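You operate a simulated robot arm through the tools that you are given. There is no shell and no other tool. Be economical: measure what you need, move in short steps, check, and stop when the job is done.

Carry out the task below with a simulated two-armed robot. There is one attempt and no reset: what you move stays moved.

JOB
Take the yellow tool tray from the far table top and leave it on the deck under the far table. Put two of the shaft caps from the red stand top on the brown cabinet ledge. Take the steel block on the long bench top and put it away on the front bench top. Do these in any order.

The check looks at the end state, three seconds after you hand in, the way a careful person would. Anything else that was tipped, shoved, dropped, spilled or broken makes it a failure. A push-on lid holds only when it is set on centred and level and pressed home; a screw cap is set on level and turned clockwise until tight.

ROBOT AND FRAMES
Two 7-joint arms with two-finger parallel grippers on one trunk, on a base that drives. Base frame: it is fixed to the floor where the robot stands at the start and does not move with it; the origin is under the middle of the robot, x ahead of it, y to its left, z up. Units: mm, degrees, N and s.
The left shoulder is at the start at [20, 170, 1253], the right one opposite. With the tool pointing down near the work surface each hand reaches from about 160 to 660 mm from the robot's upright axis, wherever it stands, measured 20 degrees to its own side. Places, roughly: brown cabinet ledge (63x15 cm) [100, -3420, 920]; deck under the far table [800, -400, 400]; front bench top [1600, 10800, 900]; shaft cap (6x6x3 cm) [1200, -2700, 900]; steel block [-2000, 2000, 1000]. Payload 3.8 kg a hand.
Tool frame (each hand has its own): the origin (TCP) lies between the finger pads and is the grasp point; the fingertips stand 30 mm ahead of it; z points along the fingers, y is the line along which they close. Largest opening 110 mm; finger width 20, thickness 10; the body of the gripper, 48 by 112 mm, starts 55 mm behind the TCP.
Orientation is that of the tool frame in the base frame, as a unit quaternion [w, x, y, z]. With the fingers straight down and closing along the base's y, the tool's x points along the base's -x, its y along +y and its z along -z.

CONTROLS
- The arms move only by the tool arm_command. It takes "left_plan", "right_plan" or both (then of equal length, played together; a hand with none holds still); each is a list of rows, each an object (a shift or turn left out is 0, a gripper value left out holds the last) with "xyz": the shift along the base's x, y, z in units of 20 mm (1.0 is 20 mm), a list of three; "rot": the turn, a rotation vector about the base's x, y, z in units of 6 degrees (1.0 is 6 degrees), a list of three; "gripper": the finger opening in mm, from 0 to 110. In form: [{"xyz": [x, y, z], "rot": [rx, ry, rz], "gripper": gripper}, ...]. A call has 1 to 12 rows; each row shifts and turns the commanded pose from where the row before left it. A call with a number of a shift or a turn outside -1 to 1 is refused whole. A row lasts 0.2 s, in which the tool goes at most 50 mm and 8.6 degrees; a call with a longer step from one row to the next is refused whole, and so is a gripper value outside its range. A pose out of reach is approached as far as the arm can. The call stops where the force on the tool passes 40 N (or 10 N more than at its start, if that is more) or the arm is blocked; 0.2 s more then pass. The fingers move at their own pace (about 72 mm/s each) and stop on an object; they squeeze with about 30 N. The grip force told is the motor's: it shows also when the fingers shut on nothing. Time passes only in rows, and 0.2 s behind the last, so rows that do not move let the fingers close. It gives the time, the measured TCP pose, the force on the tool (base axes), the opening and the grip force at its end, in the units of the frame above (readings bear some noise), with the torque about the TCP (base axes, N m) and any sound that the robot's microphone picked up, and new pictures: "show" is both (left out), scene, wrist or none (wrist: the cameras of the hands that moved).
- Cameras (640 x 400 px; columns grow to the right, rows downward): "scene" is now at [94.5, -29, 1413.3]; the picture's right is [-0.39, -0.92, 0.00], its down [-0.47, 0.20, -0.86] and it looks along [0.79, -0.33, -0.51] (base axes); focal length 264 px, centre (320, 200). "left" rides on the left gripper at [72, -17, -103] in its tool frame; the picture's right is [0.23, 0.97, 0.00], its down [-0.76, 0.18, -0.62] and it looks along [-0.61, 0.14, 0.78] (tool axes); focal length 222 px, centre (320, 200). "right" rides on the right gripper at [72, 17, -103] in its tool frame; the picture's right is [-0.23, 0.97, 0.00], its down [-0.76, -0.18, -0.62] and it looks along [-0.61, -0.14, 0.78] (tool axes); focal length 222 px, centre (320, 200). There is no depth. A picture from a camera that has moved, and an enlarged one, comes with that camera's place and axes in the base frame and with its lens. The place of the scene camera against the robot may be out by one fixed shift of up to 12 mm in any direction.
- lift_body(by): slides the trunk up (or, below 0, down) by that many mm; the arms and the scene camera ride with it, the base frame stays. It gives what a move gives, with no picture.
- drive_base(legs): drives the robot by 1 to 6 legs, each [ahead, turn to the left] in mm and degrees, along the robot's own axes; the way and the turn of a leg run together, so that a leg with both is an arc; at most 1500 mm and 180 degrees a leg. The arms and the cameras ride along, it lands a little off, and it stops where it bumps. It gives what a move gives, and a new picture of the scene camera.
- head_to(pan, tilt): turns the head with the scene camera to pan (to the left, within 80 degrees either way) and tilt (down, from -29 to 69), counted from straight ahead of the robot. It gives what a move gives, and a new picture of the scene camera.
- inspect(camera, box): a new picture of the part [left, top, right, bottom] of that camera's present view, enlarged. The clock stands still meanwhile.
- job_done(): hands the job in; it is judged then, once.

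Go step by step. Nothing tells you exact positions but the pictures and the camera data: compare them with the known pose of the tool, close in by small moves and look again before you grip or let go. The budget is 165 turns and 260 pictures, counting those below and the enlarged ones. Unless the task says otherwise, let go and move clear before handing in, and close with one line.

The tools are called after "Emit:" as name(argument=value, ...) on one line, values as JSON. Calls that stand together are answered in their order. arm_command: Moves the arms, as the interface text tells. Its arguments: {"type":"object","properties":{"left_plan":{"type":"array"},"right_plan":{"type":"array"},"show":{"type":"string","enum":["both","scene","wrist","none"]}},"required":[]} The other tools are called the same way: lift_body (by) slides the trunk up or down; drive_base (legs) drives the base; head_to (pan, tilt) turns the head that bears the scene camera; inspect (camera, box) takes an enlarged picture of a part of a camera's view; job_done () hands the job in.

At the start:

```text
t: 0.0
left_eef_pos: [422.3, -18.8, 1239.8]
left_orientation: [0.0, 0.0, 1.0, 0.0]
left_force: [-0.5, -0.1, 1.1]
left_torque: [0.0, 0.02, 0.0]
left_width: 110.2
left_grip_force: 0.1
right_eef_pos: [254.1, -384.0, 1184.9]
right_orientation: [0.0, 0.0, 1.0, 0.0]
right_force: [0.4, -0.7, -0.4]
right_torque: [0.02, 0.0, 0.04]
right_width: 110.0
right_grip_force: 0.0
trunk travel left (down, up): [-350.0, 220.0]
robot x, y, heading: [-2.5, 3.0, 0.1]
head pan, tilt: [-22.8, 30.6]
```

scene: 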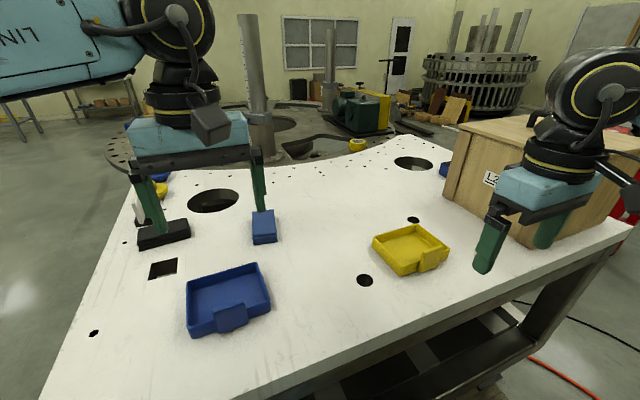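
right: 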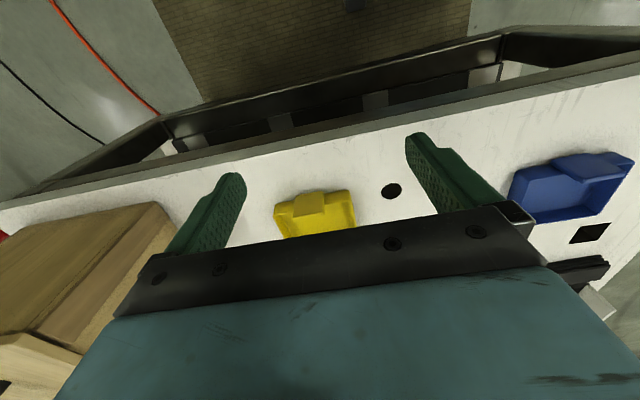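
left: 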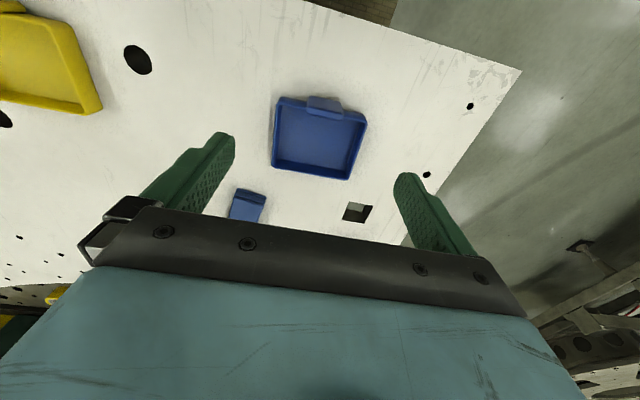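

The white table in front looks like the far table, with the yellow tray near (490,-450,940). I'll look closer at the tray and the deck underneath, and look around.

Emit:
head_to(pan=-30, tilt=65)

Emit:
inspect(camera="scene", box=[160, 100, 480, 300])

Emit:
head_to(pan=-80, tilt=20)

Emit:
head_to(pan=70, tilt=15)

```text
t: 1.0
left_eef_pos: [421.8, -18.7, 1240.1]
left_orientation: [0.0, 0.0, 1.0, 0.0]
left_force: [0.4, 0.5, 0.5]
left_torque: [-0.01, -0.03, 0.0]
left_width: 110.1
left_grip_force: 0.1
right_eef_pos: [253.7, -384.9, 1184.7]
right_orientation: [0.0, 0.0, 1.0, 0.0]
right_force: [1.2, -0.3, 0.2]
right_torque: [-0.02, -0.03, 0.01]
right_width: 110.2
right_grip_force: 0.0
trunk travel left (down, up): [-350.0, 220.0]
robot x, y, heading: [-0.4, -3.1, 0.1]
head pan, tilt: [-30.0, 65.0]
camera scene: at [63.9, -24.3, 1366.6], right [-0.5, -0.87, 0.0], down [-0.78, 0.45, -0.42], along [0.37, -0.21, -0.91], focal length 264 px, centre (320, 200)
```

scene: 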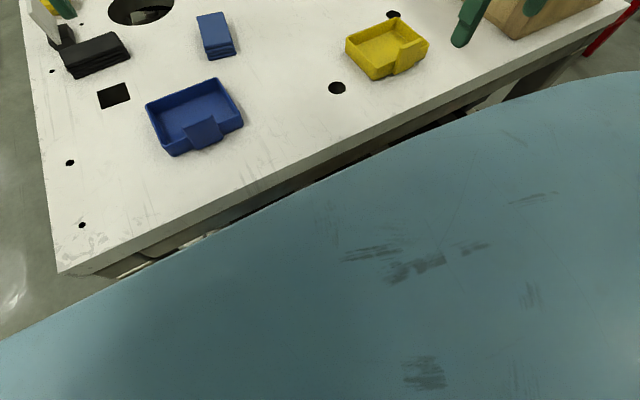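

```text
2.00 times, centred on (320, 200) of scene
camera zoom: at [63.9, -24.3, 1366.6], right [-0.5, -0.87, 0.0], down [-0.78, 0.45, -0.42], along [0.37, -0.21, -0.91], focal length 528 px, centre (320, 200)
```

zoom: 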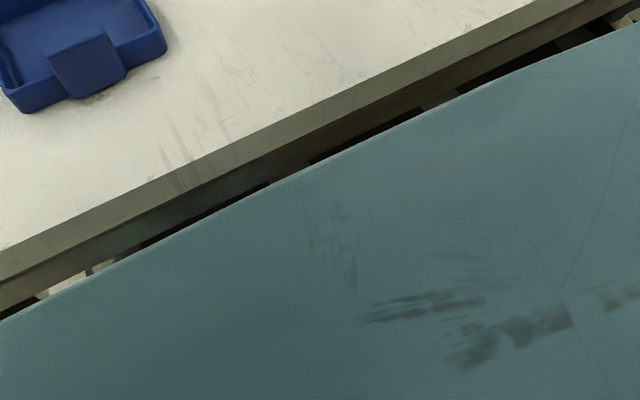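

```text
t: 2.2
left_eef_pos: [421.9, -18.8, 1239.8]
left_orientation: [0.0, -0.001, 1.0, -0.001]
left_force: [-1.0, 0.1, 1.0]
left_torque: [0.02, -0.02, 0.0]
left_width: 110.1
left_grip_force: 0.0
right_eef_pos: [253.3, -384.0, 1185.0]
right_orientation: [0.0, 0.0, 1.0, 0.0]
right_force: [0.1, -0.4, 0.2]
right_torque: [-0.05, -0.04, 0.03]
right_width: 110.1
right_grip_force: 0.0
trunk travel left (down, up): [-350.0, 220.0]
robot x, y, heading: [1.7, 2.7, 0.0]
head pan, tilt: [-80.0, 20.0]
camera scene: at [27.5, -85.7, 1430.2], right [-0.98, -0.17, 0.0], down [-0.06, 0.34, -0.94], along [0.16, -0.93, -0.34], focal length 264 px, centre (320, 200)
```

scene: 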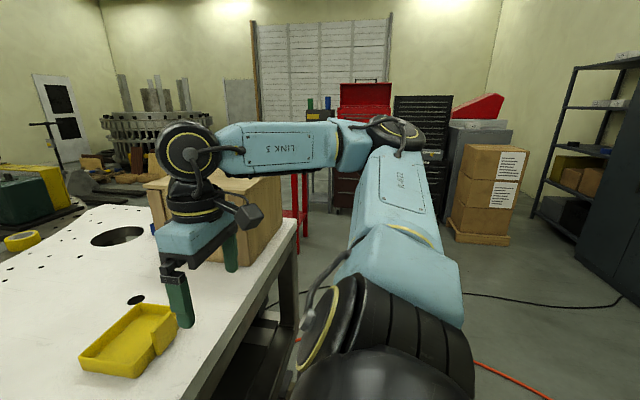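

```text
t: 4.5
left_eef_pos: [421.7, -19.1, 1239.4]
left_orientation: [0.0, 0.0, 1.0, -0.001]
left_force: [0.5, -1.6, 0.7]
left_torque: [-0.01, 0.0, 0.02]
left_width: 110.2
left_grip_force: 0.0
right_eef_pos: [253.3, -383.0, 1185.3]
right_orientation: [0.0, 0.0, 1.0, -0.001]
right_force: [-1.0, -0.2, 0.4]
right_torque: [0.02, -0.01, -0.02]
right_width: 110.0
right_grip_force: 0.1
trunk travel left (down, up): [-350.0, 220.0]
robot x, y, heading: [-0.7, -0.4, -0.0]
head pan, tilt: [70.0, 15.0]
camera scene: at [43.3, 93.8, 1438.4], right [0.94, -0.34, 0.0], down [-0.09, -0.24, -0.97], along [0.33, 0.91, -0.26], focal length 264 px, centre (320, 200)
```

scene: 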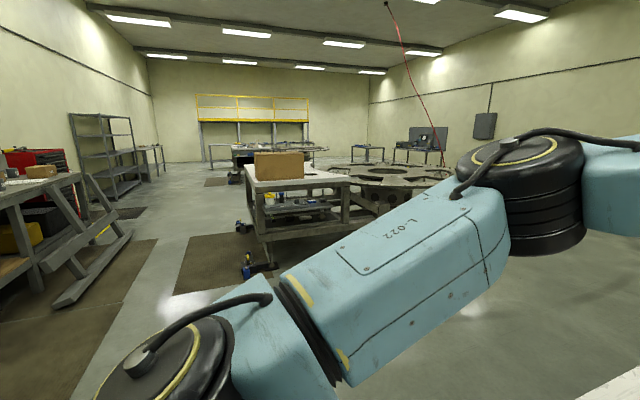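

I'll back off to see the deck under the table.

Emit:
drive_base(legs=[[-800, 0]])

Emit:
head_to(pan=-15, tilt=35)

```text
t: 8.8
left_eef_pos: [-383.1, -18.1, 1239.7]
left_orientation: [0.0, -0.003, 1.0, 0.0]
left_force: [-0.5, -1.0, 0.7]
left_torque: [-0.01, -0.02, -0.05]
left_width: 109.9
left_grip_force: 0.0
right_eef_pos: [-548.8, -385.7, 1186.6]
right_orientation: [0.0, -0.002, 1.0, 0.0]
right_force: [-0.6, -0.2, -0.6]
right_torque: [0.0, -0.03, 0.0]
right_width: 109.7
right_grip_force: 0.0
trunk travel left (down, up): [-350.0, 220.0]
robot x, y, heading: [-804.0, -4.2, 0.4]
head pan, tilt: [70.0, 15.0]
camera scene: at [-760.9, 92.0, 1438.4], right [0.94, -0.34, 0.0], down [-0.09, -0.24, -0.97], along [0.33, 0.91, -0.26], focal length 264 px, centre (320, 200)
```

scene: 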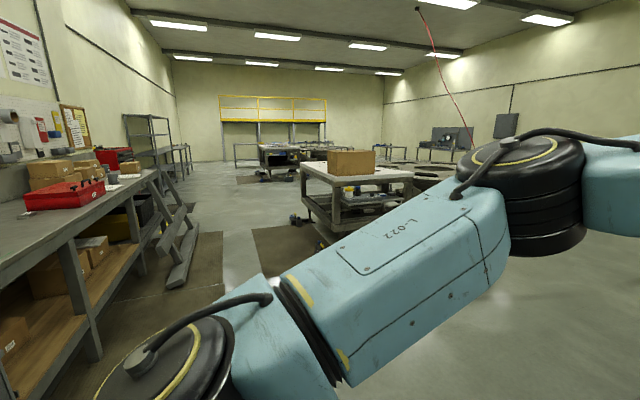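

```text
t: 10.4
left_eef_pos: [-381.1, -19.4, 1239.5]
left_orientation: [0.0, -0.003, 1.0, 0.0]
left_force: [0.2, -0.3, -0.5]
left_torque: [-0.03, 0.02, 0.04]
left_width: 109.9
left_grip_force: 0.0
right_eef_pos: [-547.8, -386.0, 1186.5]
right_orientation: [0.0, -0.002, 1.0, 0.0]
right_force: [0.6, -0.3, 0.4]
right_torque: [-0.01, -0.03, -0.03]
right_width: 109.9
right_grip_force: 0.2
trunk travel left (down, up): [-350.0, 220.0]
robot x, y, heading: [-803.4, -4.8, 0.5]
head pan, tilt: [-15.0, 35.0]
camera scene: at [-706.9, -18.2, 1406.4], right [-0.25, -0.97, 0.0], down [-0.55, 0.15, -0.82], along [0.79, -0.21, -0.57], focal length 264 px, centre (320, 200)
```

scene: 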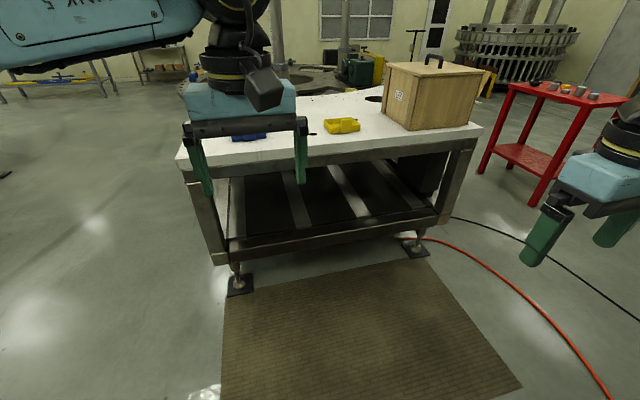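

Emit:
inspect(camera="scene", box=[180, 130, 480, 280])

Emit:
inspect(camera="scene", box=[480, 60, 640, 160])

```text
2.13 times, centred on (330, 205) of scene
camera zoom: at [-706.9, -18.2, 1406.4], right [-0.25, -0.97, 0.0], down [-0.55, 0.15, -0.82], along [0.79, -0.21, -0.57], focal length 563 px, centre (299, 189)
```

zoom: 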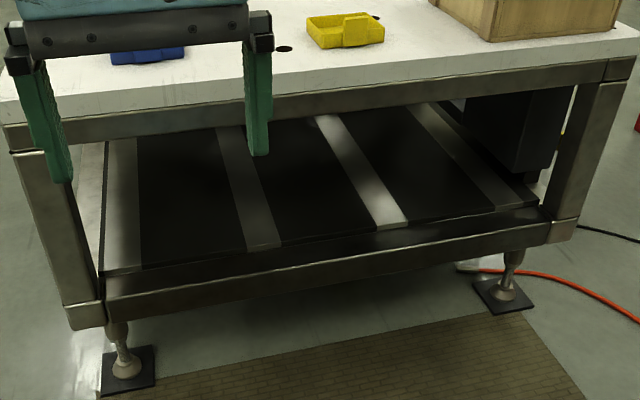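

```text
4.00 times, centred on (560, 110) of scene
camera zoom: at [-706.9, -18.2, 1406.4], right [-0.25, -0.97, 0.0], down [-0.55, 0.15, -0.82], along [0.79, -0.21, -0.57], focal length 1056 px, centre (-640, 560)
```

zoom: 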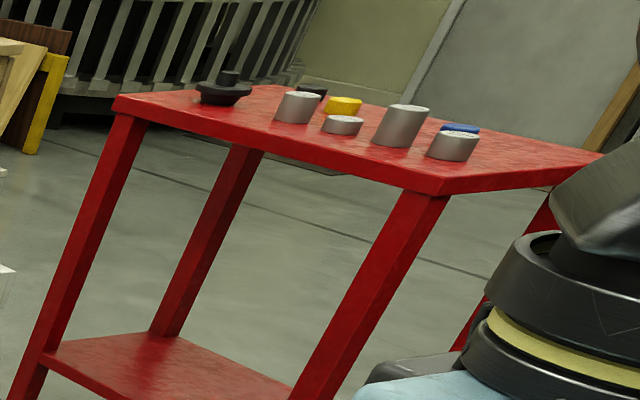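

The deck shows light strips with dark panels between; I'll lower the trunk to see whether the dark parts are solid.

Emit:
lift_body(by=-350)

Emit:
head_to(pan=-15, tilt=25)

Emit:
inspect(camera="scene", box=[200, 120, 440, 270])

```text
t: 13.8
left_eef_pos: [-382.2, -18.4, 890.4]
left_orientation: [0.0, -0.003, 1.0, 0.0]
left_force: [-0.6, 0.3, -0.4]
left_torque: [-0.01, -0.01, 0.0]
left_width: 110.2
left_grip_force: 0.1
right_eef_pos: [-549.0, -385.6, 835.2]
right_orientation: [-0.001, -0.002, 1.0, 0.001]
right_force: [-0.4, 0.0, 0.1]
right_torque: [-0.02, -0.02, -0.01]
right_width: 110.1
right_grip_force: 0.1
trunk travel left (down, up): [0.0, 570.0]
robot x, y, heading: [-802.9, -1.1, 0.0]
head pan, tilt: [-15.0, 35.0]
```

```text
t: 14.6
left_eef_pos: [-381.1, -18.1, 889.8]
left_orientation: [0.0, -0.002, 1.0, 0.0]
left_force: [-0.3, -0.3, 0.0]
left_torque: [0.02, 0.01, 0.01]
left_width: 110.0
left_grip_force: 0.0
right_eef_pos: [-548.2, -385.3, 835.6]
right_orientation: [-0.001, -0.002, 1.0, 0.0]
right_force: [-0.2, 1.2, 0.7]
right_torque: [0.02, -0.03, -0.01]
right_width: 110.0
right_grip_force: 0.1
trunk travel left (down, up): [0.0, 570.0]
robot x, y, heading: [-803.0, -1.5, 0.2]
head pan, tilt: [-15.0, 25.0]
camera scene: at [-702.9, -19.3, 1072.1], right [-0.25, -0.97, 0.0], down [-0.41, 0.11, -0.91], along [0.88, -0.23, -0.42], focal length 264 px, centre (320, 200)
```

scene: 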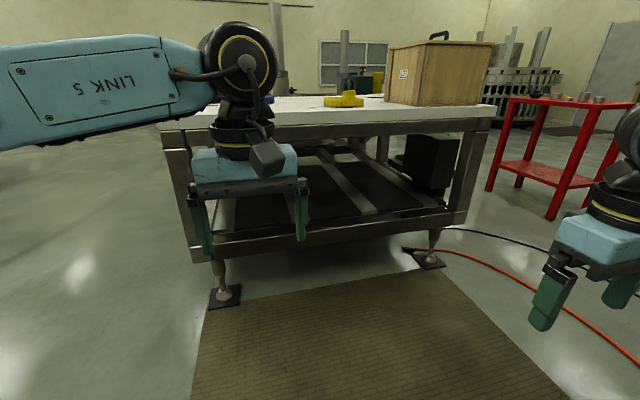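

```text
2.67 times, centred on (320, 195) of scene
camera zoom: at [-702.9, -19.3, 1072.1], right [-0.25, -0.97, 0.0], down [-0.41, 0.11, -0.91], along [0.88, -0.23, -0.42], focal length 704 px, centre (320, 213)
```

zoom: 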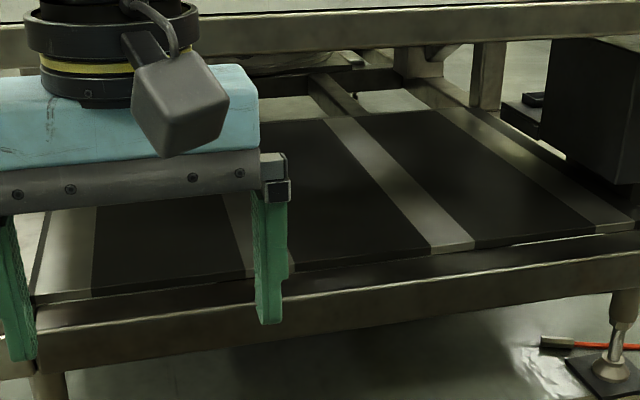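

The dark panels are solid deck, front edge around x≈450, z≈410. I'll tuck the left hand to the side, raise the trunk, and shift the base to y≈-200 so the right arm faces the tray.

Emit:
arm_command(left_plan=[{"xyz": [-0.5, 1, 0]}, {"xyz": [-0.5, 1, 0]}, {"xyz": [-0.5, 1, 0]}, {"xyz": [-0.5, 1, 0]}, {"xyz": [-0.5, 1, 0]}, {"xyz": [-0.5, 1, 0]}, {"xyz": [-0.5, 1, 0]}, {"xyz": [-0.5, 1, 0]}, {"xyz": [-0.5, 1, 0]}, {"xyz": [-0.5, 1, 0]}, {"xyz": [-0.5, 1, 0]}, {"xyz": [-0.5, 1, 0]}], show="none")

Emit:
arm_command(left_plan=[{"xyz": [-0.5, 1, 0]}, {"xyz": [-0.5, 1, 0]}, {"xyz": [-0.5, 1, 0]}, {"xyz": [-0.5, 1, 0]}, {"xyz": [-0.5, 1, 0]}, {"xyz": [-0.5, 1, 0]}, {"xyz": [-0.5, 1, 0]}, {"xyz": [-0.5, 1, 0]}, {"xyz": [-0.5, 0, 0]}, {"xyz": [-0.5, 0, 0]}], show="none")

Emit:
lift_body(by=350)

Emit:
drive_base(legs=[[0, -90], [200, 0], [0, 90], [700, 0]])

Emit:
head_to(pan=-20, tilt=40)

```text
t: 17.2
left_eef_pos: [-502.9, 219.4, 889.0]
left_orientation: [0.0, -0.003, 1.0, 0.0]
left_force: [-0.7, -0.8, -0.8]
left_torque: [-0.01, 0.02, 0.01]
left_width: 109.9
left_grip_force: 0.0
right_eef_pos: [-548.0, -384.2, 836.7]
right_orientation: [0.0, -0.003, 1.0, 0.001]
right_force: [0.2, -0.5, -0.3]
right_torque: [0.01, -0.01, 0.02]
right_width: 110.2
right_grip_force: 0.1
trunk travel left (down, up): [0.0, 570.0]
robot x, y, heading: [-803.4, -4.1, 0.1]
head pan, tilt: [-15.0, 25.0]
```

```text
t: 19.4
left_eef_pos: [-585.8, 361.0, 888.8]
left_orientation: [0.0, -0.003, 1.0, 0.001]
left_force: [0.2, 0.4, 0.2]
left_torque: [-0.03, -0.02, -0.02]
left_width: 110.4
left_grip_force: 0.1
left hand out of reach, approached as far as the arm can: row 8, 9, 10
right_eef_pos: [-548.1, -385.8, 835.6]
right_orientation: [0.001, -0.002, 1.0, 0.0]
right_force: [-0.2, 0.6, -0.6]
right_torque: [-0.03, 0.0, 0.0]
right_width: 110.1
right_grip_force: 0.1
trunk travel left (down, up): [0.0, 570.0]
robot x, y, heading: [-802.2, -3.0, 0.2]
head pan, tilt: [-15.0, 25.0]
```

```text
t: 22.8
left_eef_pos: [-584.8, 360.3, 1236.8]
left_orientation: [0.0, -0.003, 1.0, 0.001]
left_force: [-0.3, 0.2, -0.2]
left_torque: [-0.01, -0.01, -0.02]
left_width: 109.9
left_grip_force: 0.0
right_eef_pos: [-547.8, -384.7, 1185.2]
right_orientation: [0.0, -0.003, 1.0, 0.0]
right_force: [0.5, 0.4, 0.2]
right_torque: [0.0, -0.04, 0.02]
right_width: 110.0
right_grip_force: 0.1
trunk travel left (down, up): [-350.0, 220.0]
robot x, y, heading: [-808.7, -1.9, 0.4]
head pan, tilt: [-15.0, 25.0]
```

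```text
t: 35.5
left_eef_pos: [117.5, 183.7, 1237.6]
left_orientation: [0.0, -0.011, 1.0, -0.001]
left_force: [1.4, 0.3, 1.2]
left_torque: [-0.01, 0.03, 0.03]
left_width: 109.9
left_grip_force: 0.0
right_eef_pos: [169.0, -562.2, 1185.5]
right_orientation: [0.0, -0.012, 1.0, 0.0]
right_force: [-0.3, -0.1, -0.1]
right_torque: [0.01, 0.02, 0.01]
right_width: 110.1
right_grip_force: 0.0
trunk travel left (down, up): [-350.0, 220.0]
robot x, y, heading: [-93.2, -183.6, 1.3]
head pan, tilt: [-15.0, 25.0]
camera scene: at [7.5, -198.9, 1422.1], right [-0.24, -0.97, 0.0], down [-0.41, 0.1, -0.91], along [0.88, -0.21, -0.42], focal length 264 px, centre (320, 200)
```

scene: 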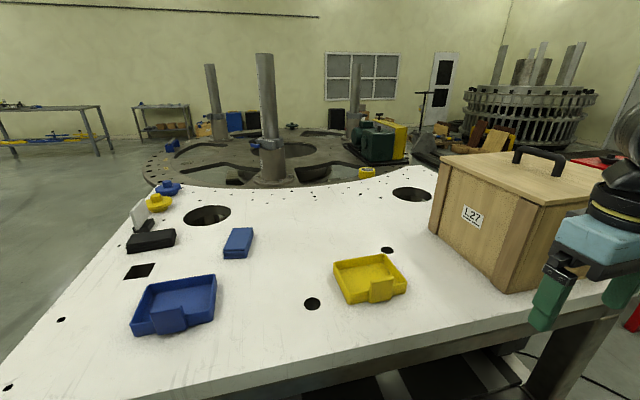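

```text
t: 36.2
left_eef_pos: [116.9, 183.2, 1237.1]
left_orientation: [0.0, -0.012, 1.0, 0.001]
left_force: [-0.4, -0.4, 0.4]
left_torque: [-0.01, 0.03, 0.02]
left_width: 109.9
left_grip_force: 0.0
right_eef_pos: [169.6, -563.2, 1185.1]
right_orientation: [-0.001, -0.011, 1.0, 0.001]
right_force: [0.0, 0.6, 0.0]
right_torque: [0.05, 0.01, -0.01]
right_width: 110.1
right_grip_force: 0.1
trunk travel left (down, up): [-350.0, 220.0]
robot x, y, heading: [-90.4, -185.0, 1.7]
head pan, tilt: [-20.0, 40.0]
camera scene: at [-1.9, -204.3, 1398.9], right [-0.32, -0.95, 0.0], down [-0.61, 0.21, -0.77], along [0.73, -0.24, -0.64], focal length 264 px, centre (320, 200)
```

scene: 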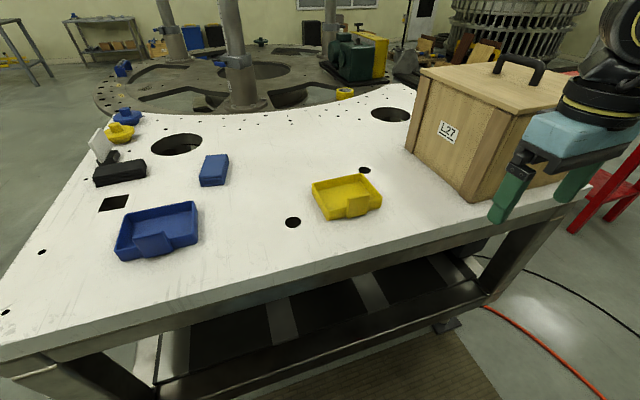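

Emit:
inspect(camera="scene", box=[260, 150, 420, 250])

```text
4.00 times, centred on (340, 200) of scene
camera zoom: at [-1.9, -204.3, 1398.9], right [-0.32, -0.95, 0.0], down [-0.61, 0.21, -0.77], along [0.73, -0.24, -0.64], focal length 1056 px, centre (240, 200)
```

zoom: 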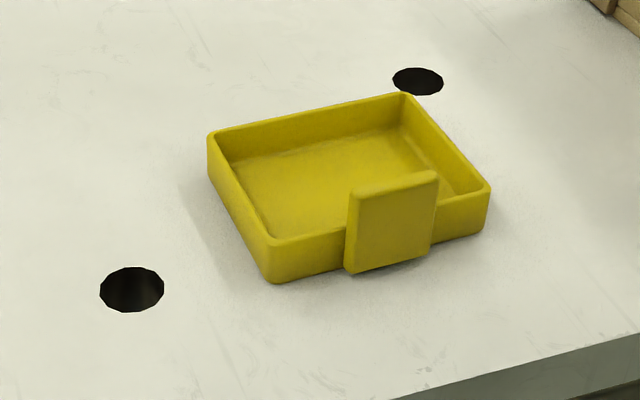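

The tray spans about x 466–588, y −378 to −534, rim z≈950, aligned with the base axes. I'll grip its left wall mid-length with the tool pitched forward; first move the hand left, then drive up 80 mm.

Emit:
arm_command(right_plan=[{"xyz": [0, 1, 0]}, {"xyz": [0, 1, 0]}, {"xyz": [0, 1, 0]}, {"xyz": [0, 1, 0]}, {"xyz": [0, 1, 0]}, {"xyz": [0, 1, 0], "rot": [0, -1, 0]}, {"xyz": [0, 1, 0], "rot": [0, -1, 0]}, {"xyz": [0, 1, 0], "rot": [0, -1, 0]}, {"xyz": [0, 1, 0], "rot": [0, -1, 0]}, {"xyz": [0.5, 0, 0], "rot": [0, -1, 0]}, {"xyz": [0.5, 0, 0], "rot": [0, -1, 0]}], show="none")

Emit:
drive_base(legs=[[80, -1.5]])

```text
t: 38.6
left_eef_pos: [117.2, 184.0, 1237.0]
left_orientation: [0.0, -0.012, 1.0, 0.0]
left_force: [-0.6, 0.1, 1.0]
left_torque: [-0.01, 0.0, 0.0]
left_width: 110.0
left_grip_force: 0.1
right_eef_pos: [253.2, -373.4, 1225.6]
right_orientation: [0.308, -0.01, 0.951, -0.005]
right_force: [0.8, 0.4, 0.1]
right_torque: [-0.02, -0.01, -0.01]
right_width: 109.9
right_grip_force: 0.1
right hand out of reach, approached as far as the arm can: row 7, 8, 9, 10, 11
trunk travel left (down, up): [-350.0, 220.0]
robot x, y, heading: [-92.6, -185.8, 1.4]
head pan, tilt: [-20.0, 40.0]
```

```text
t: 39.7
left_eef_pos: [211.0, 178.5, 1238.2]
left_orientation: [0.0, 0.002, 1.0, 0.0]
left_force: [0.2, -0.3, -0.5]
left_torque: [-0.01, 0.02, -0.02]
left_width: 110.0
left_grip_force: 0.1
right_eef_pos: [330.2, -382.3, 1225.4]
right_orientation: [0.308, 0.002, 0.951, -0.008]
right_force: [0.5, 0.9, -0.6]
right_torque: [0.03, 0.03, -0.02]
right_width: 110.1
right_grip_force: 0.0
trunk travel left (down, up): [-350.0, 220.0]
robot x, y, heading: [-11.3, -183.3, -0.3]
head pan, tilt: [-20.0, 40.0]
camera scene: at [79.8, -206.4, 1398.8], right [-0.35, -0.94, 0.0], down [-0.6, 0.22, -0.77], along [0.72, -0.27, -0.64], focal length 264 px, centre (320, 200)
```

scene: 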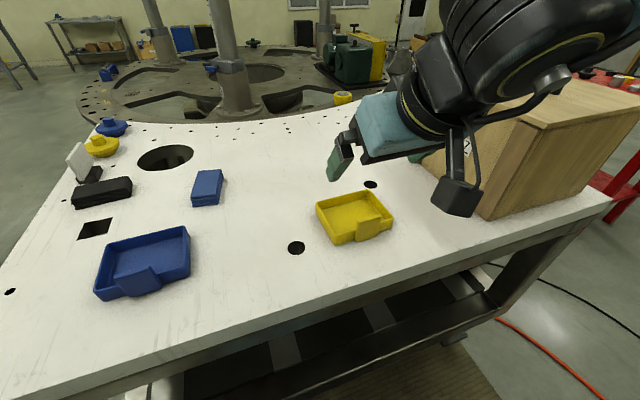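

Now descend toward the left wall.

Emit:
arm_command(right_plan=[{"xyz": [0.7, 0, -0.95]}, {"xyz": [0.7, 0, -0.95]}, {"xyz": [0.7, 0, -0.95]}, {"xyz": [0.7, 0, -0.95]}, {"xyz": [0.7, 0, -0.95]}, {"xyz": [0.7, 0, -0.95]}, {"xyz": [0.7, 0, -0.95]}, {"xyz": [0.7, 0, -0.95]}, {"xyz": [0.7, 0, -0.95]}, {"xyz": [0.7, 0, -0.95]}])

```text
t: 41.9
left_eef_pos: [210.3, 178.9, 1237.8]
left_orientation: [-0.001, 0.002, 1.0, 0.0]
left_force: [-0.6, 0.5, -0.5]
left_torque: [0.0, 0.0, 0.05]
left_width: 110.0
left_grip_force: 0.1
right_eef_pos: [469.9, -383.6, 1034.9]
right_orientation: [0.309, 0.002, 0.951, -0.008]
right_force: [0.1, -0.1, -0.7]
right_torque: [-0.03, -0.02, 0.03]
right_width: 110.1
right_grip_force: 0.0
trunk travel left (down, up): [-350.0, 220.0]
robot x, y, heading: [-10.9, -184.4, -0.3]
head pan, tilt: [-20.0, 40.0]
camera scene: at [79.6, -206.5, 1398.8], right [-0.35, -0.94, 0.0], down [-0.6, 0.22, -0.77], along [0.72, -0.26, -0.64], focal length 264 px, centre (320, 200)
camera right: at [350.5, -363.5, 1075.1], right [0.19, 0.97, 0.12], down [0.25, -0.17, 0.95], along [0.95, -0.15, -0.28], focal length 222 px, centre (320, 200)
```

scene: 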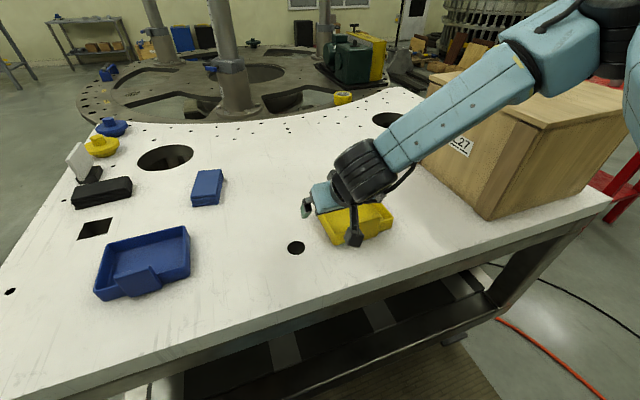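
right: 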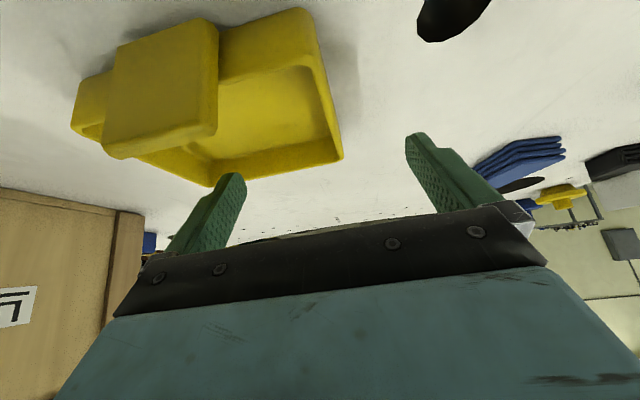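

Emit:
arm_command(right_plan=[{"xyz": [0.45, 0.07, -0.72]}, {"xyz": [0.45, 0.07, -0.72]}, {"xyz": [0.45, 0.07, -0.72]}, {"xyz": [0.45, 0.07, -0.72]}, {"xyz": [0.45, 0.05, -0.72]}])

```text
t: 43.1
left_eef_pos: [209.3, 178.6, 1236.3]
left_orientation: [0.0, 0.001, 1.0, 0.0]
left_force: [-0.4, 0.3, 0.5]
left_torque: [-0.01, -0.02, 0.01]
left_width: 110.0
left_grip_force: 0.1
right_eef_pos: [498.8, -400.4, 986.7]
right_orientation: [0.308, 0.002, 0.951, -0.008]
right_force: [0.3, -0.4, -1.7]
right_torque: [-0.02, 0.0, 0.03]
right_width: 109.7
right_grip_force: 0.0
right hand out of reach, approached as far as the arm can: row 3, 4, 5
trunk travel left (down, up): [-350.0, 220.0]
robot x, y, heading: [-10.7, -185.7, -0.2]
head pan, tilt: [-20.0, 40.0]
camera scene: at [79.0, -206.5, 1398.8], right [-0.35, -0.94, 0.0], down [-0.6, 0.22, -0.77], along [0.72, -0.26, -0.64], focal length 264 px, centre (320, 200)
camera right: at [379.8, -381.8, 1027.2], right [0.19, 0.97, 0.12], down [0.25, -0.17, 0.95], along [0.95, -0.15, -0.28], focal length 222 px, centre (320, 200)
```

scene: 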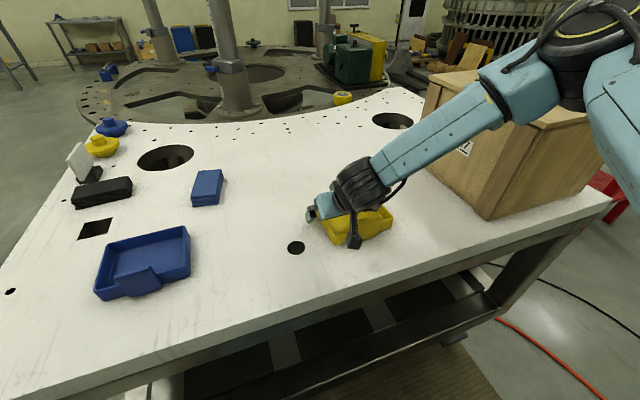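
right: 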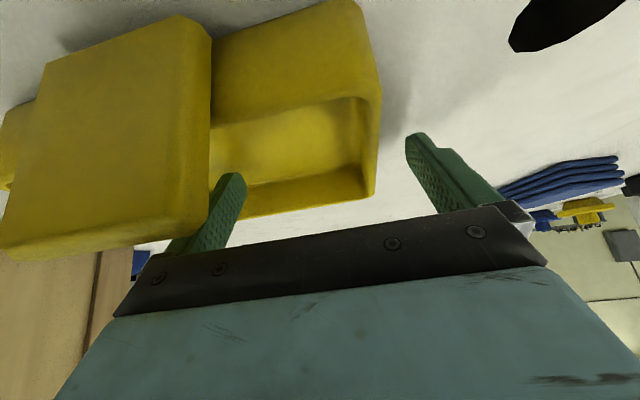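

The pitched pose hits an arm limit here. Before gripping, I'll test in free air what poses the arm can reach at deck height: raise, back off, lower the trunk, probe.

Emit:
arm_command(right_plan=[{"xyz": [-0.5, 0, 1]}, {"xyz": [-0.5, 0, 1]}, {"xyz": [-0.5, 0, 1]}, {"xyz": [-0.5, 0, 1]}, {"xyz": [-0.5, 0, 1]}, {"xyz": [0, 0, 1]}], show="none")

Emit:
drive_base(legs=[[-700, 0]])

Emit:
lift_body(by=-350)

Emit:
arm_command(right_plan=[{"xyz": [0.5, 0, -1]}, {"xyz": [0.5, 0, -1]}, {"xyz": [0.5, 0, -1]}, {"xyz": [0.5, 0, -1]}, {"xyz": [0.5, 0, -1]}, {"xyz": [0.5, 0, -1]}, {"xyz": [0.5, 0, -1]}, {"xyz": [0.5, 0, -1]}], show="scene")

```text
t: 44.5
left_eef_pos: [210.1, 178.7, 1237.6]
left_orientation: [0.001, 0.002, 1.0, 0.0]
left_force: [0.2, 0.2, 0.3]
left_torque: [-0.01, 0.03, -0.03]
left_width: 109.9
left_grip_force: 0.1
right_eef_pos: [449.7, -398.6, 1107.1]
right_orientation: [0.309, 0.002, 0.951, -0.008]
right_force: [0.3, -0.2, -0.9]
right_torque: [0.01, 0.0, -0.03]
right_width: 110.2
right_grip_force: 0.1
trunk travel left (down, up): [-350.0, 220.0]
robot x, y, heading: [-9.4, -183.5, -0.2]
head pan, tilt: [-20.0, 40.0]
```

```text
t: 48.2
left_eef_pos: [-471.7, 182.6, 1237.4]
left_orientation: [0.001, 0.003, 1.0, 0.0]
left_force: [-0.9, -0.8, 0.9]
left_torque: [-0.02, 0.01, -0.02]
left_width: 109.8
left_grip_force: 0.1
right_eef_pos: [-231.6, -397.4, 1107.1]
right_orientation: [0.309, 0.005, 0.951, -0.009]
right_force: [-0.4, -0.9, -0.2]
right_torque: [0.02, -0.01, 0.0]
right_width: 110.0
right_grip_force: 0.1
trunk travel left (down, up): [-350.0, 220.0]
robot x, y, heading: [-693.1, -178.7, -0.3]
head pan, tilt: [-20.0, 40.0]
camera scene: at [-603.0, -202.6, 1398.9], right [-0.35, -0.94, 0.0], down [-0.6, 0.22, -0.77], along [0.72, -0.27, -0.64], focal length 264 px, centre (320, 200)
```

scene: 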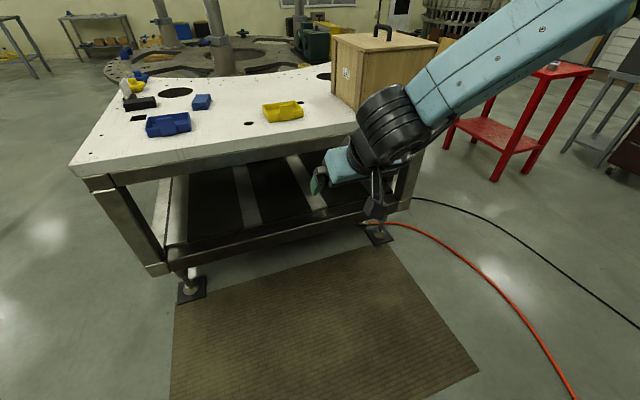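

```text
t: 51.7
left_eef_pos: [-471.8, 182.4, 888.2]
left_orientation: [0.0, 0.003, 1.0, 0.0]
left_force: [-0.3, 0.0, 0.7]
left_torque: [0.03, 0.0, -0.02]
left_width: 110.0
left_grip_force: 0.1
right_eef_pos: [-231.6, -396.2, 758.1]
right_orientation: [0.308, 0.003, 0.951, -0.008]
right_force: [0.0, 0.3, -0.3]
right_torque: [0.02, -0.01, 0.04]
right_width: 110.4
right_grip_force: 0.1
trunk travel left (down, up): [0.0, 570.0]
robot x, y, heading: [-693.9, -177.5, -0.4]
head pan, tilt: [-20.0, 40.0]
```

```text
t: 53.5
left_eef_pos: [-470.6, 181.0, 887.4]
left_orientation: [0.0, 0.003, 1.0, 0.0]
left_force: [-0.5, -0.2, 0.4]
left_torque: [0.01, 0.02, 0.0]
left_width: 110.0
left_grip_force: 0.1
right_eef_pos: [-171.0, -418.6, 626.7]
right_orientation: [0.308, 0.004, 0.951, -0.008]
right_force: [0.0, -0.9, 0.4]
right_torque: [0.01, 0.01, -0.03]
right_width: 110.2
right_grip_force: 0.1
right hand out of reach, approached as far as the arm can: row 6, 7, 8
trunk travel left (down, up): [0.0, 570.0]
robot x, y, heading: [-694.4, -179.2, -0.5]
head pan, tilt: [-20.0, 40.0]
camera scene: at [-602.6, -202.7, 1048.8], right [-0.35, -0.94, 0.0], down [-0.6, 0.22, -0.77], along [0.72, -0.27, -0.64], focal length 264 px, centre (320, 200)
```

scene: 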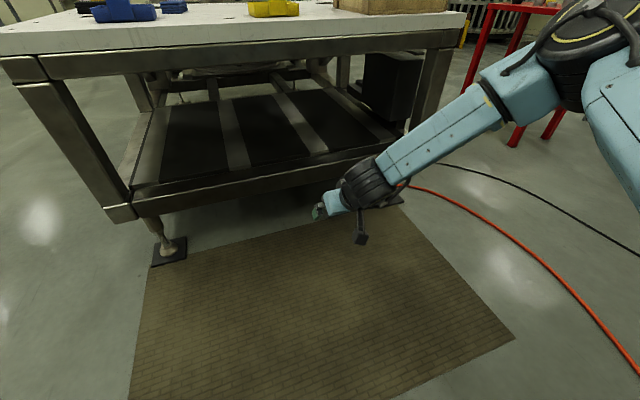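

Limit is about 275 mm below the shoulder with 36° pitch. I'll test going lower with a vertical tool.

Emit:
arm_command(right_plan=[{"rot": [0, 1, 0]}, {"rot": [0, 1, 0]}, {"rot": [0, 1, 0]}, {"rot": [0, 1, 0]}, {"rot": [0, 1, 0]}, {"rot": [0, 1, 0]}], show="none")

Emit:
arm_command(right_plan=[{"xyz": [0, 0, -1]}, {"xyz": [0, 0, -1]}, {"xyz": [0, 0, -1]}, {"xyz": [0, 0, -1]}, {"xyz": [0, 0, -1]}, {"xyz": [0, 0, -1]}, {"xyz": [0, 0, -1]}, {"xyz": [0, 0, -1]}], show="scene")

```text
t: 54.9
left_eef_pos: [-470.5, 182.9, 888.3]
left_orientation: [0.0, 0.003, 1.0, 0.0]
left_force: [1.0, -0.2, 0.3]
left_torque: [0.03, 0.01, -0.01]
left_width: 110.0
left_grip_force: 0.2
right_eef_pos: [-198.1, -441.8, 650.7]
right_orientation: [-0.001, 0.0, 1.0, -0.009]
right_force: [0.3, 0.1, -0.2]
right_torque: [-0.01, -0.01, -0.04]
right_width: 109.9
right_grip_force: 0.1
right hand out of reach, approached as far as the arm can: row 2, 3, 4, 5, 6
trunk travel left (down, up): [0.0, 570.0]
robot x, y, heading: [-692.0, -179.7, -0.4]
head pan, tilt: [-20.0, 40.0]
```

```text
t: 56.7
left_eef_pos: [-472.2, 182.2, 888.0]
left_orientation: [0.0, 0.003, 1.0, 0.001]
left_force: [0.7, -0.7, 0.4]
left_torque: [-0.03, -0.01, 0.02]
left_width: 110.0
left_grip_force: 0.1
right_eef_pos: [-261.8, -484.9, 563.6]
right_orientation: [-0.001, 0.001, 1.0, -0.01]
right_force: [0.1, 0.6, -0.2]
right_torque: [0.06, -0.01, 0.02]
right_width: 110.2
right_grip_force: 0.1
right hand out of reach, approached as far as the arm can: row 1, 2, 3, 4, 5, 6, 7, 8
trunk travel left (down, up): [0.0, 570.0]
robot x, y, heading: [-695.4, -178.3, -0.6]
head pan, tilt: [-20.0, 40.0]
camera scene: at [-602.6, -202.7, 1048.8], right [-0.35, -0.94, 0.0], down [-0.6, 0.22, -0.77], along [0.72, -0.27, -0.64], focal length 264 px, centre (320, 200)
```

scene: 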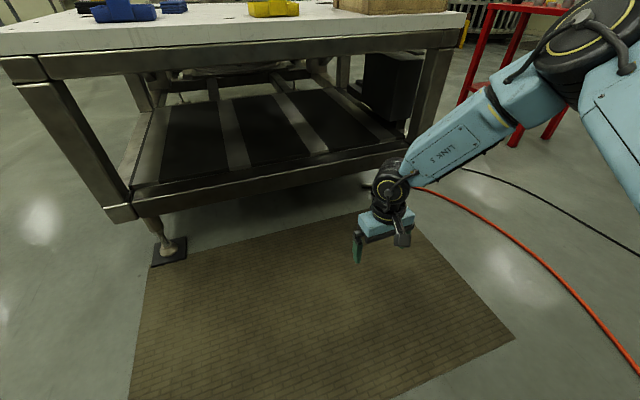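

Emit:
arm_command(right_plan=[{"xyz": [0, 0, 1]}, {"xyz": [0, 0, 1]}, {"xyz": [0, 0, 1]}, {"xyz": [0, 0, 1]}, {"xyz": [0, 0, 1]}, {"xyz": [0, 0, 1]}, {"xyz": [0, 0, 1]}, {"xyz": [0, 0, 1]}, {"xyz": [0, 0, 1]}], show="none")

Emit:
arm_command(right_plan=[{"xyz": [0, -0.5, 1]}, {"xyz": [0, -0.5, 1]}, {"xyz": [0, -0.5, 0]}, {"xyz": [0, -0.5, 0]}], show="scene")

```text
t: 58.7
left_eef_pos: [-471.5, 182.6, 886.8]
left_orientation: [0.0, 0.003, 1.0, 0.0]
left_force: [0.7, -0.6, -0.5]
left_torque: [0.0, -0.02, 0.01]
left_width: 109.7
left_grip_force: 0.0
right_eef_pos: [-261.4, -486.0, 743.7]
right_orientation: [-0.001, 0.0, 1.0, -0.009]
right_force: [0.5, 0.4, 0.5]
right_torque: [0.04, -0.01, -0.03]
right_width: 109.9
right_grip_force: 0.0
trunk travel left (down, up): [0.0, 570.0]
robot x, y, heading: [-695.5, -177.7, -0.5]
head pan, tilt: [-20.0, 40.0]
```

```text
t: 59.7
left_eef_pos: [-471.5, 181.3, 887.4]
left_orientation: [-0.001, 0.003, 1.0, -0.001]
left_force: [-0.1, 1.2, -0.3]
left_torque: [0.06, -0.04, -0.02]
left_width: 110.2
left_grip_force: 0.0
right_eef_pos: [-260.1, -525.9, 783.3]
right_orientation: [-0.002, 0.001, 1.0, -0.009]
right_force: [-0.3, -0.4, -0.1]
right_torque: [0.04, -0.01, -0.03]
right_width: 109.8
right_grip_force: 0.1
trunk travel left (down, up): [0.0, 570.0]
robot x, y, heading: [-694.7, -177.1, -0.2]
head pan, tilt: [-20.0, 40.0]
camera scene: at [-602.6, -202.7, 1048.8], right [-0.35, -0.94, 0.0], down [-0.6, 0.22, -0.77], along [0.72, -0.27, -0.64], focal length 264 px, centre (320, 200)
```

scene: 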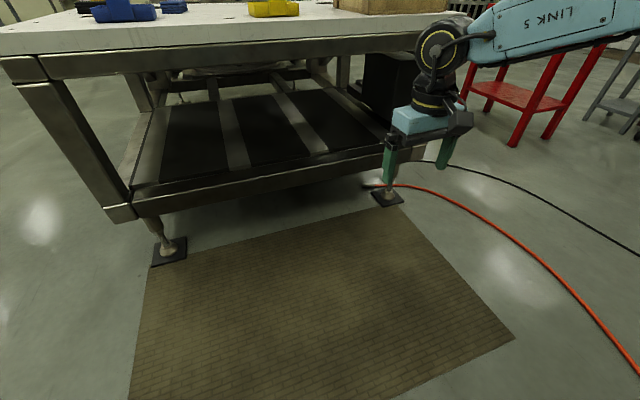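

Emit:
arm_command(right_plan=[{"xyz": [1, 0.9, 0]}, {"xyz": [1, 0.9, 0]}, {"xyz": [1, 0.9, 0]}, {"xyz": [1, 0.9, 0]}, {"xyz": [1, 0.9, 0]}, {"xyz": [1, 0.9, 0]}], show="none")

Emit:
arm_command(right_plan=[{"xyz": [0, 0, -1]}, {"xyz": [0, 0, -1]}, {"xyz": [0, 0, -1]}, {"xyz": [0, 0, -1]}, {"xyz": [0, 0, -1]}, {"xyz": [0, 0, -1]}, {"xyz": [0, 0, -1]}, {"xyz": [0, 0, -1]}, {"xyz": [0, 0, -1]}, {"xyz": [0, 0, -1]}, {"xyz": [0, 0, -1]}, {"xyz": [0, 0, -1]}], show="scene")

```text
t: 61.1
left_eef_pos: [-470.4, 182.7, 887.9]
left_orientation: [0.0, 0.004, 1.0, 0.001]
left_force: [0.7, 0.4, -0.3]
left_torque: [-0.03, 0.01, 0.01]
left_width: 110.1
left_grip_force: 0.0
right_eef_pos: [-155.3, -425.8, 784.8]
right_orientation: [0.0, 0.002, 1.0, -0.009]
right_force: [0.3, -0.6, -0.3]
right_torque: [0.03, 0.02, 0.03]
right_width: 109.7
right_grip_force: 0.1
right hand out of reach, approached as far as the arm can: row 6
trunk travel left (down, up): [0.0, 570.0]
robot x, y, heading: [-692.2, -178.9, -0.6]
head pan, tilt: [-20.0, 40.0]
```

```text
t: 63.7
left_eef_pos: [-471.0, 181.4, 887.9]
left_orientation: [0.0, 0.003, 1.0, 0.0]
left_force: [0.1, 0.7, -0.6]
left_torque: [-0.04, 0.0, 0.04]
left_width: 109.6
left_grip_force: 0.1
right_eef_pos: [-226.5, -472.3, 595.8]
right_orientation: [0.0, 0.001, 1.0, -0.009]
right_force: [0.2, -0.5, 0.2]
right_torque: [0.0, 0.02, 0.01]
right_width: 110.0
right_grip_force: 0.0
right hand out of reach, approached as far as the arm can: row 2, 3, 4, 5, 6, 7, 8, 9, 10, 11, 12
trunk travel left (down, up): [0.0, 570.0]
robot x, y, heading: [-693.8, -177.5, -0.3]
head pan, tilt: [-20.0, 40.0]
camera scene: at [-602.6, -202.7, 1048.8], right [-0.35, -0.94, 0.0], down [-0.6, 0.22, -0.77], along [0.72, -0.27, -0.64], focal length 264 px, centre (320, 200)
```

scene: 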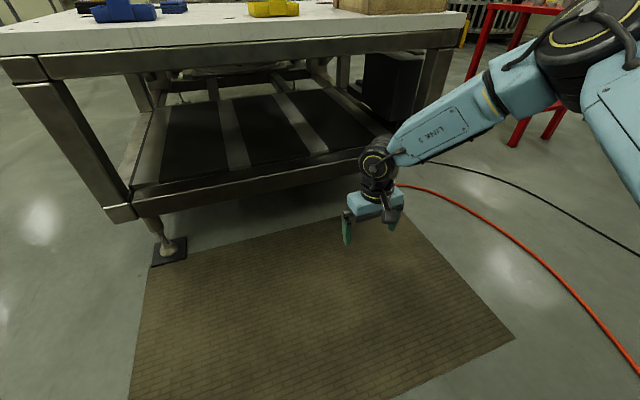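

Emit:
arm_command(right_plan=[{"xyz": [-0.8, -0.9, 0]}, {"xyz": [-0.8, -0.9, 0]}, {"xyz": [-0.8, -0.9, 0]}, {"xyz": [-0.8, -0.9, 0]}, {"xyz": [0, 0, -1]}, {"xyz": [0, 0, -1]}, {"xyz": [0, 0, -1]}, {"xyz": [0, 0, -1]}, {"xyz": [0, 0, -1]}, {"xyz": [0, 0, -1]}, {"xyz": [0, 0, -1]}, {"xyz": [0, 0, -1]}], show="scene")

Emit:
arm_command(right_plan=[{"rot": [0, -1, 0]}, {"rot": [0, -1, 0]}, {"rot": [0, -1, 0]}, {"rot": [0, -1, 0]}, {"rot": [0, -1, 0]}, {"rot": [0, -1, 0]}, {"rot": [0, -1, 0]}, {"rot": [0, -1, 0]}, {"xyz": [1, 0, 0]}, {"xyz": [1, 0, 0]}, {"xyz": [1, 0, 0]}, {"xyz": [1, 0, 0]}], show="scene")

```text
t: 66.3
left_eef_pos: [-472.0, 182.5, 887.3]
left_orientation: [0.0, 0.003, 1.0, 0.001]
left_force: [0.1, -0.2, -0.4]
left_torque: [0.04, -0.01, 0.0]
left_width: 109.8
left_grip_force: 0.0
right_eef_pos: [-314.6, -553.6, 517.8]
right_orientation: [-0.001, 0.0, 1.0, -0.008]
right_force: [0.2, -0.6, -0.1]
right_torque: [0.03, -0.04, 0.0]
right_width: 110.0
right_grip_force: 0.0
right hand out of reach, approached as far as the arm can: row 8, 9, 10, 11, 12
trunk travel left (down, up): [0.0, 570.0]
robot x, y, heading: [-692.7, -175.3, -0.5]
head pan, tilt: [-20.0, 40.0]
camera scene: at [-602.6, -202.6, 1048.8], right [-0.35, -0.94, 0.0], down [-0.6, 0.22, -0.77], along [0.72, -0.27, -0.64], focal length 264 px, centre (320, 200)
```

scene: 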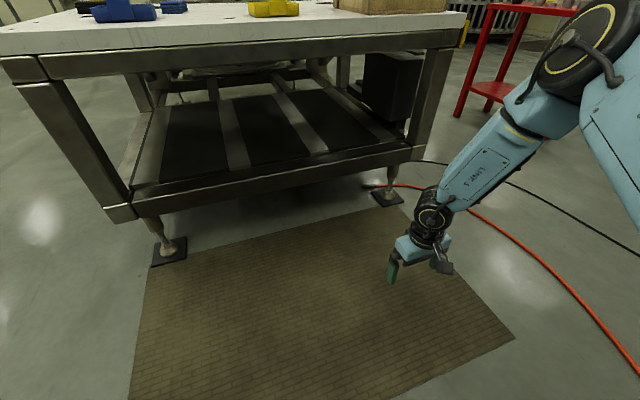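

```text
t: 68.9
left_eef_pos: [-471.0, 181.8, 887.7]
left_orientation: [0.0, 0.003, 1.0, 0.0]
left_force: [-0.5, 0.4, 0.9]
left_torque: [0.0, 0.02, -0.01]
left_width: 109.9
left_grip_force: 0.0
right_eef_pos: [-235.8, -598.2, 607.9]
right_orientation: [0.406, 0.004, 0.914, -0.009]
right_force: [-0.2, -0.9, 0.6]
right_torque: [-0.01, 0.01, 0.01]
right_width: 110.0
right_grip_force: 0.1
right hand out of reach, approached as far as the arm can: row 5, 6, 7, 8
trunk travel left (down, up): [0.0, 570.0]
robot x, y, heading: [-694.0, -180.0, -0.3]
head pan, tilt: [-20.0, 40.0]
camera scene: at [-602.6, -202.6, 1048.8], right [-0.35, -0.94, 0.0], down [-0.6, 0.22, -0.77], along [0.72, -0.27, -0.64], focal length 264 px, centre (320, 200)
```

scene: 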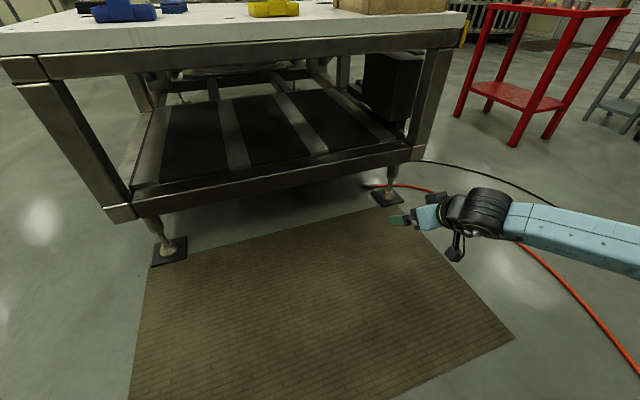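

The arm flipped into a lower-elbow posture that may serve the deck better. I'll go on probing down and forward from here.

Emit:
arm_command(right_plan=[{"xyz": [0, 0, -1]}, {"xyz": [0, 0, -1]}, {"xyz": [0, 0, -1]}, {"xyz": [0, 0, -1]}, {"xyz": [0, 0, -1]}, {"xyz": [0, 0, -1]}, {"xyz": [0, 0, -1]}], show="none")

Emit:
arm_command(right_plan=[{"xyz": [1, 0, 0]}, {"xyz": [1, 0, 0]}, {"xyz": [1, 0, 0]}, {"xyz": [1, 0, 0]}, {"xyz": [1, 0, 0]}], show="scene")

```text
t: 70.5
left_eef_pos: [-470.5, 182.3, 887.4]
left_orientation: [0.0, 0.004, 1.0, 0.0]
left_force: [0.0, 0.7, 0.0]
left_torque: [0.0, -0.02, 0.01]
left_width: 110.1
left_grip_force: 0.1
right_eef_pos: [-234.8, -597.7, 466.7]
right_orientation: [0.407, 0.004, 0.913, -0.008]
right_force: [-0.3, -0.2, -0.1]
right_torque: [0.01, 0.01, 0.0]
right_width: 109.9
right_grip_force: 0.1
trunk travel left (down, up): [0.0, 570.0]
robot x, y, heading: [-692.2, -179.0, -0.3]
head pan, tilt: [-20.0, 40.0]
```

```text
t: 71.7
left_eef_pos: [-470.0, 182.1, 886.6]
left_orientation: [0.0, 0.004, 1.0, 0.0]
left_force: [-0.2, 0.7, -0.5]
left_torque: [-0.05, 0.0, 0.01]
left_width: 109.9
left_grip_force: 0.2
right_eef_pos: [-134.2, -598.8, 467.6]
right_orientation: [0.406, 0.004, 0.914, -0.008]
right_force: [-0.1, -0.2, -0.6]
right_torque: [-0.03, 0.02, 0.0]
right_width: 109.8
right_grip_force: 0.0
trunk travel left (down, up): [0.0, 570.0]
robot x, y, heading: [-694.2, -179.3, -0.6]
head pan, tilt: [-20.0, 40.0]
camera scene: at [-602.6, -202.6, 1048.8], right [-0.35, -0.94, 0.0], down [-0.6, 0.22, -0.77], along [0.72, -0.27, -0.64], focal length 264 px, centre (320, 200)
```

scene: 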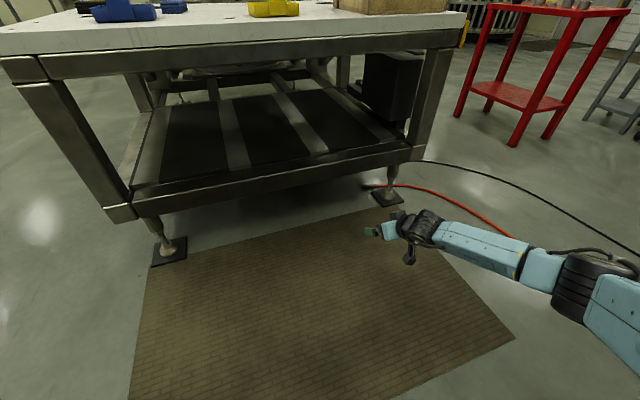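

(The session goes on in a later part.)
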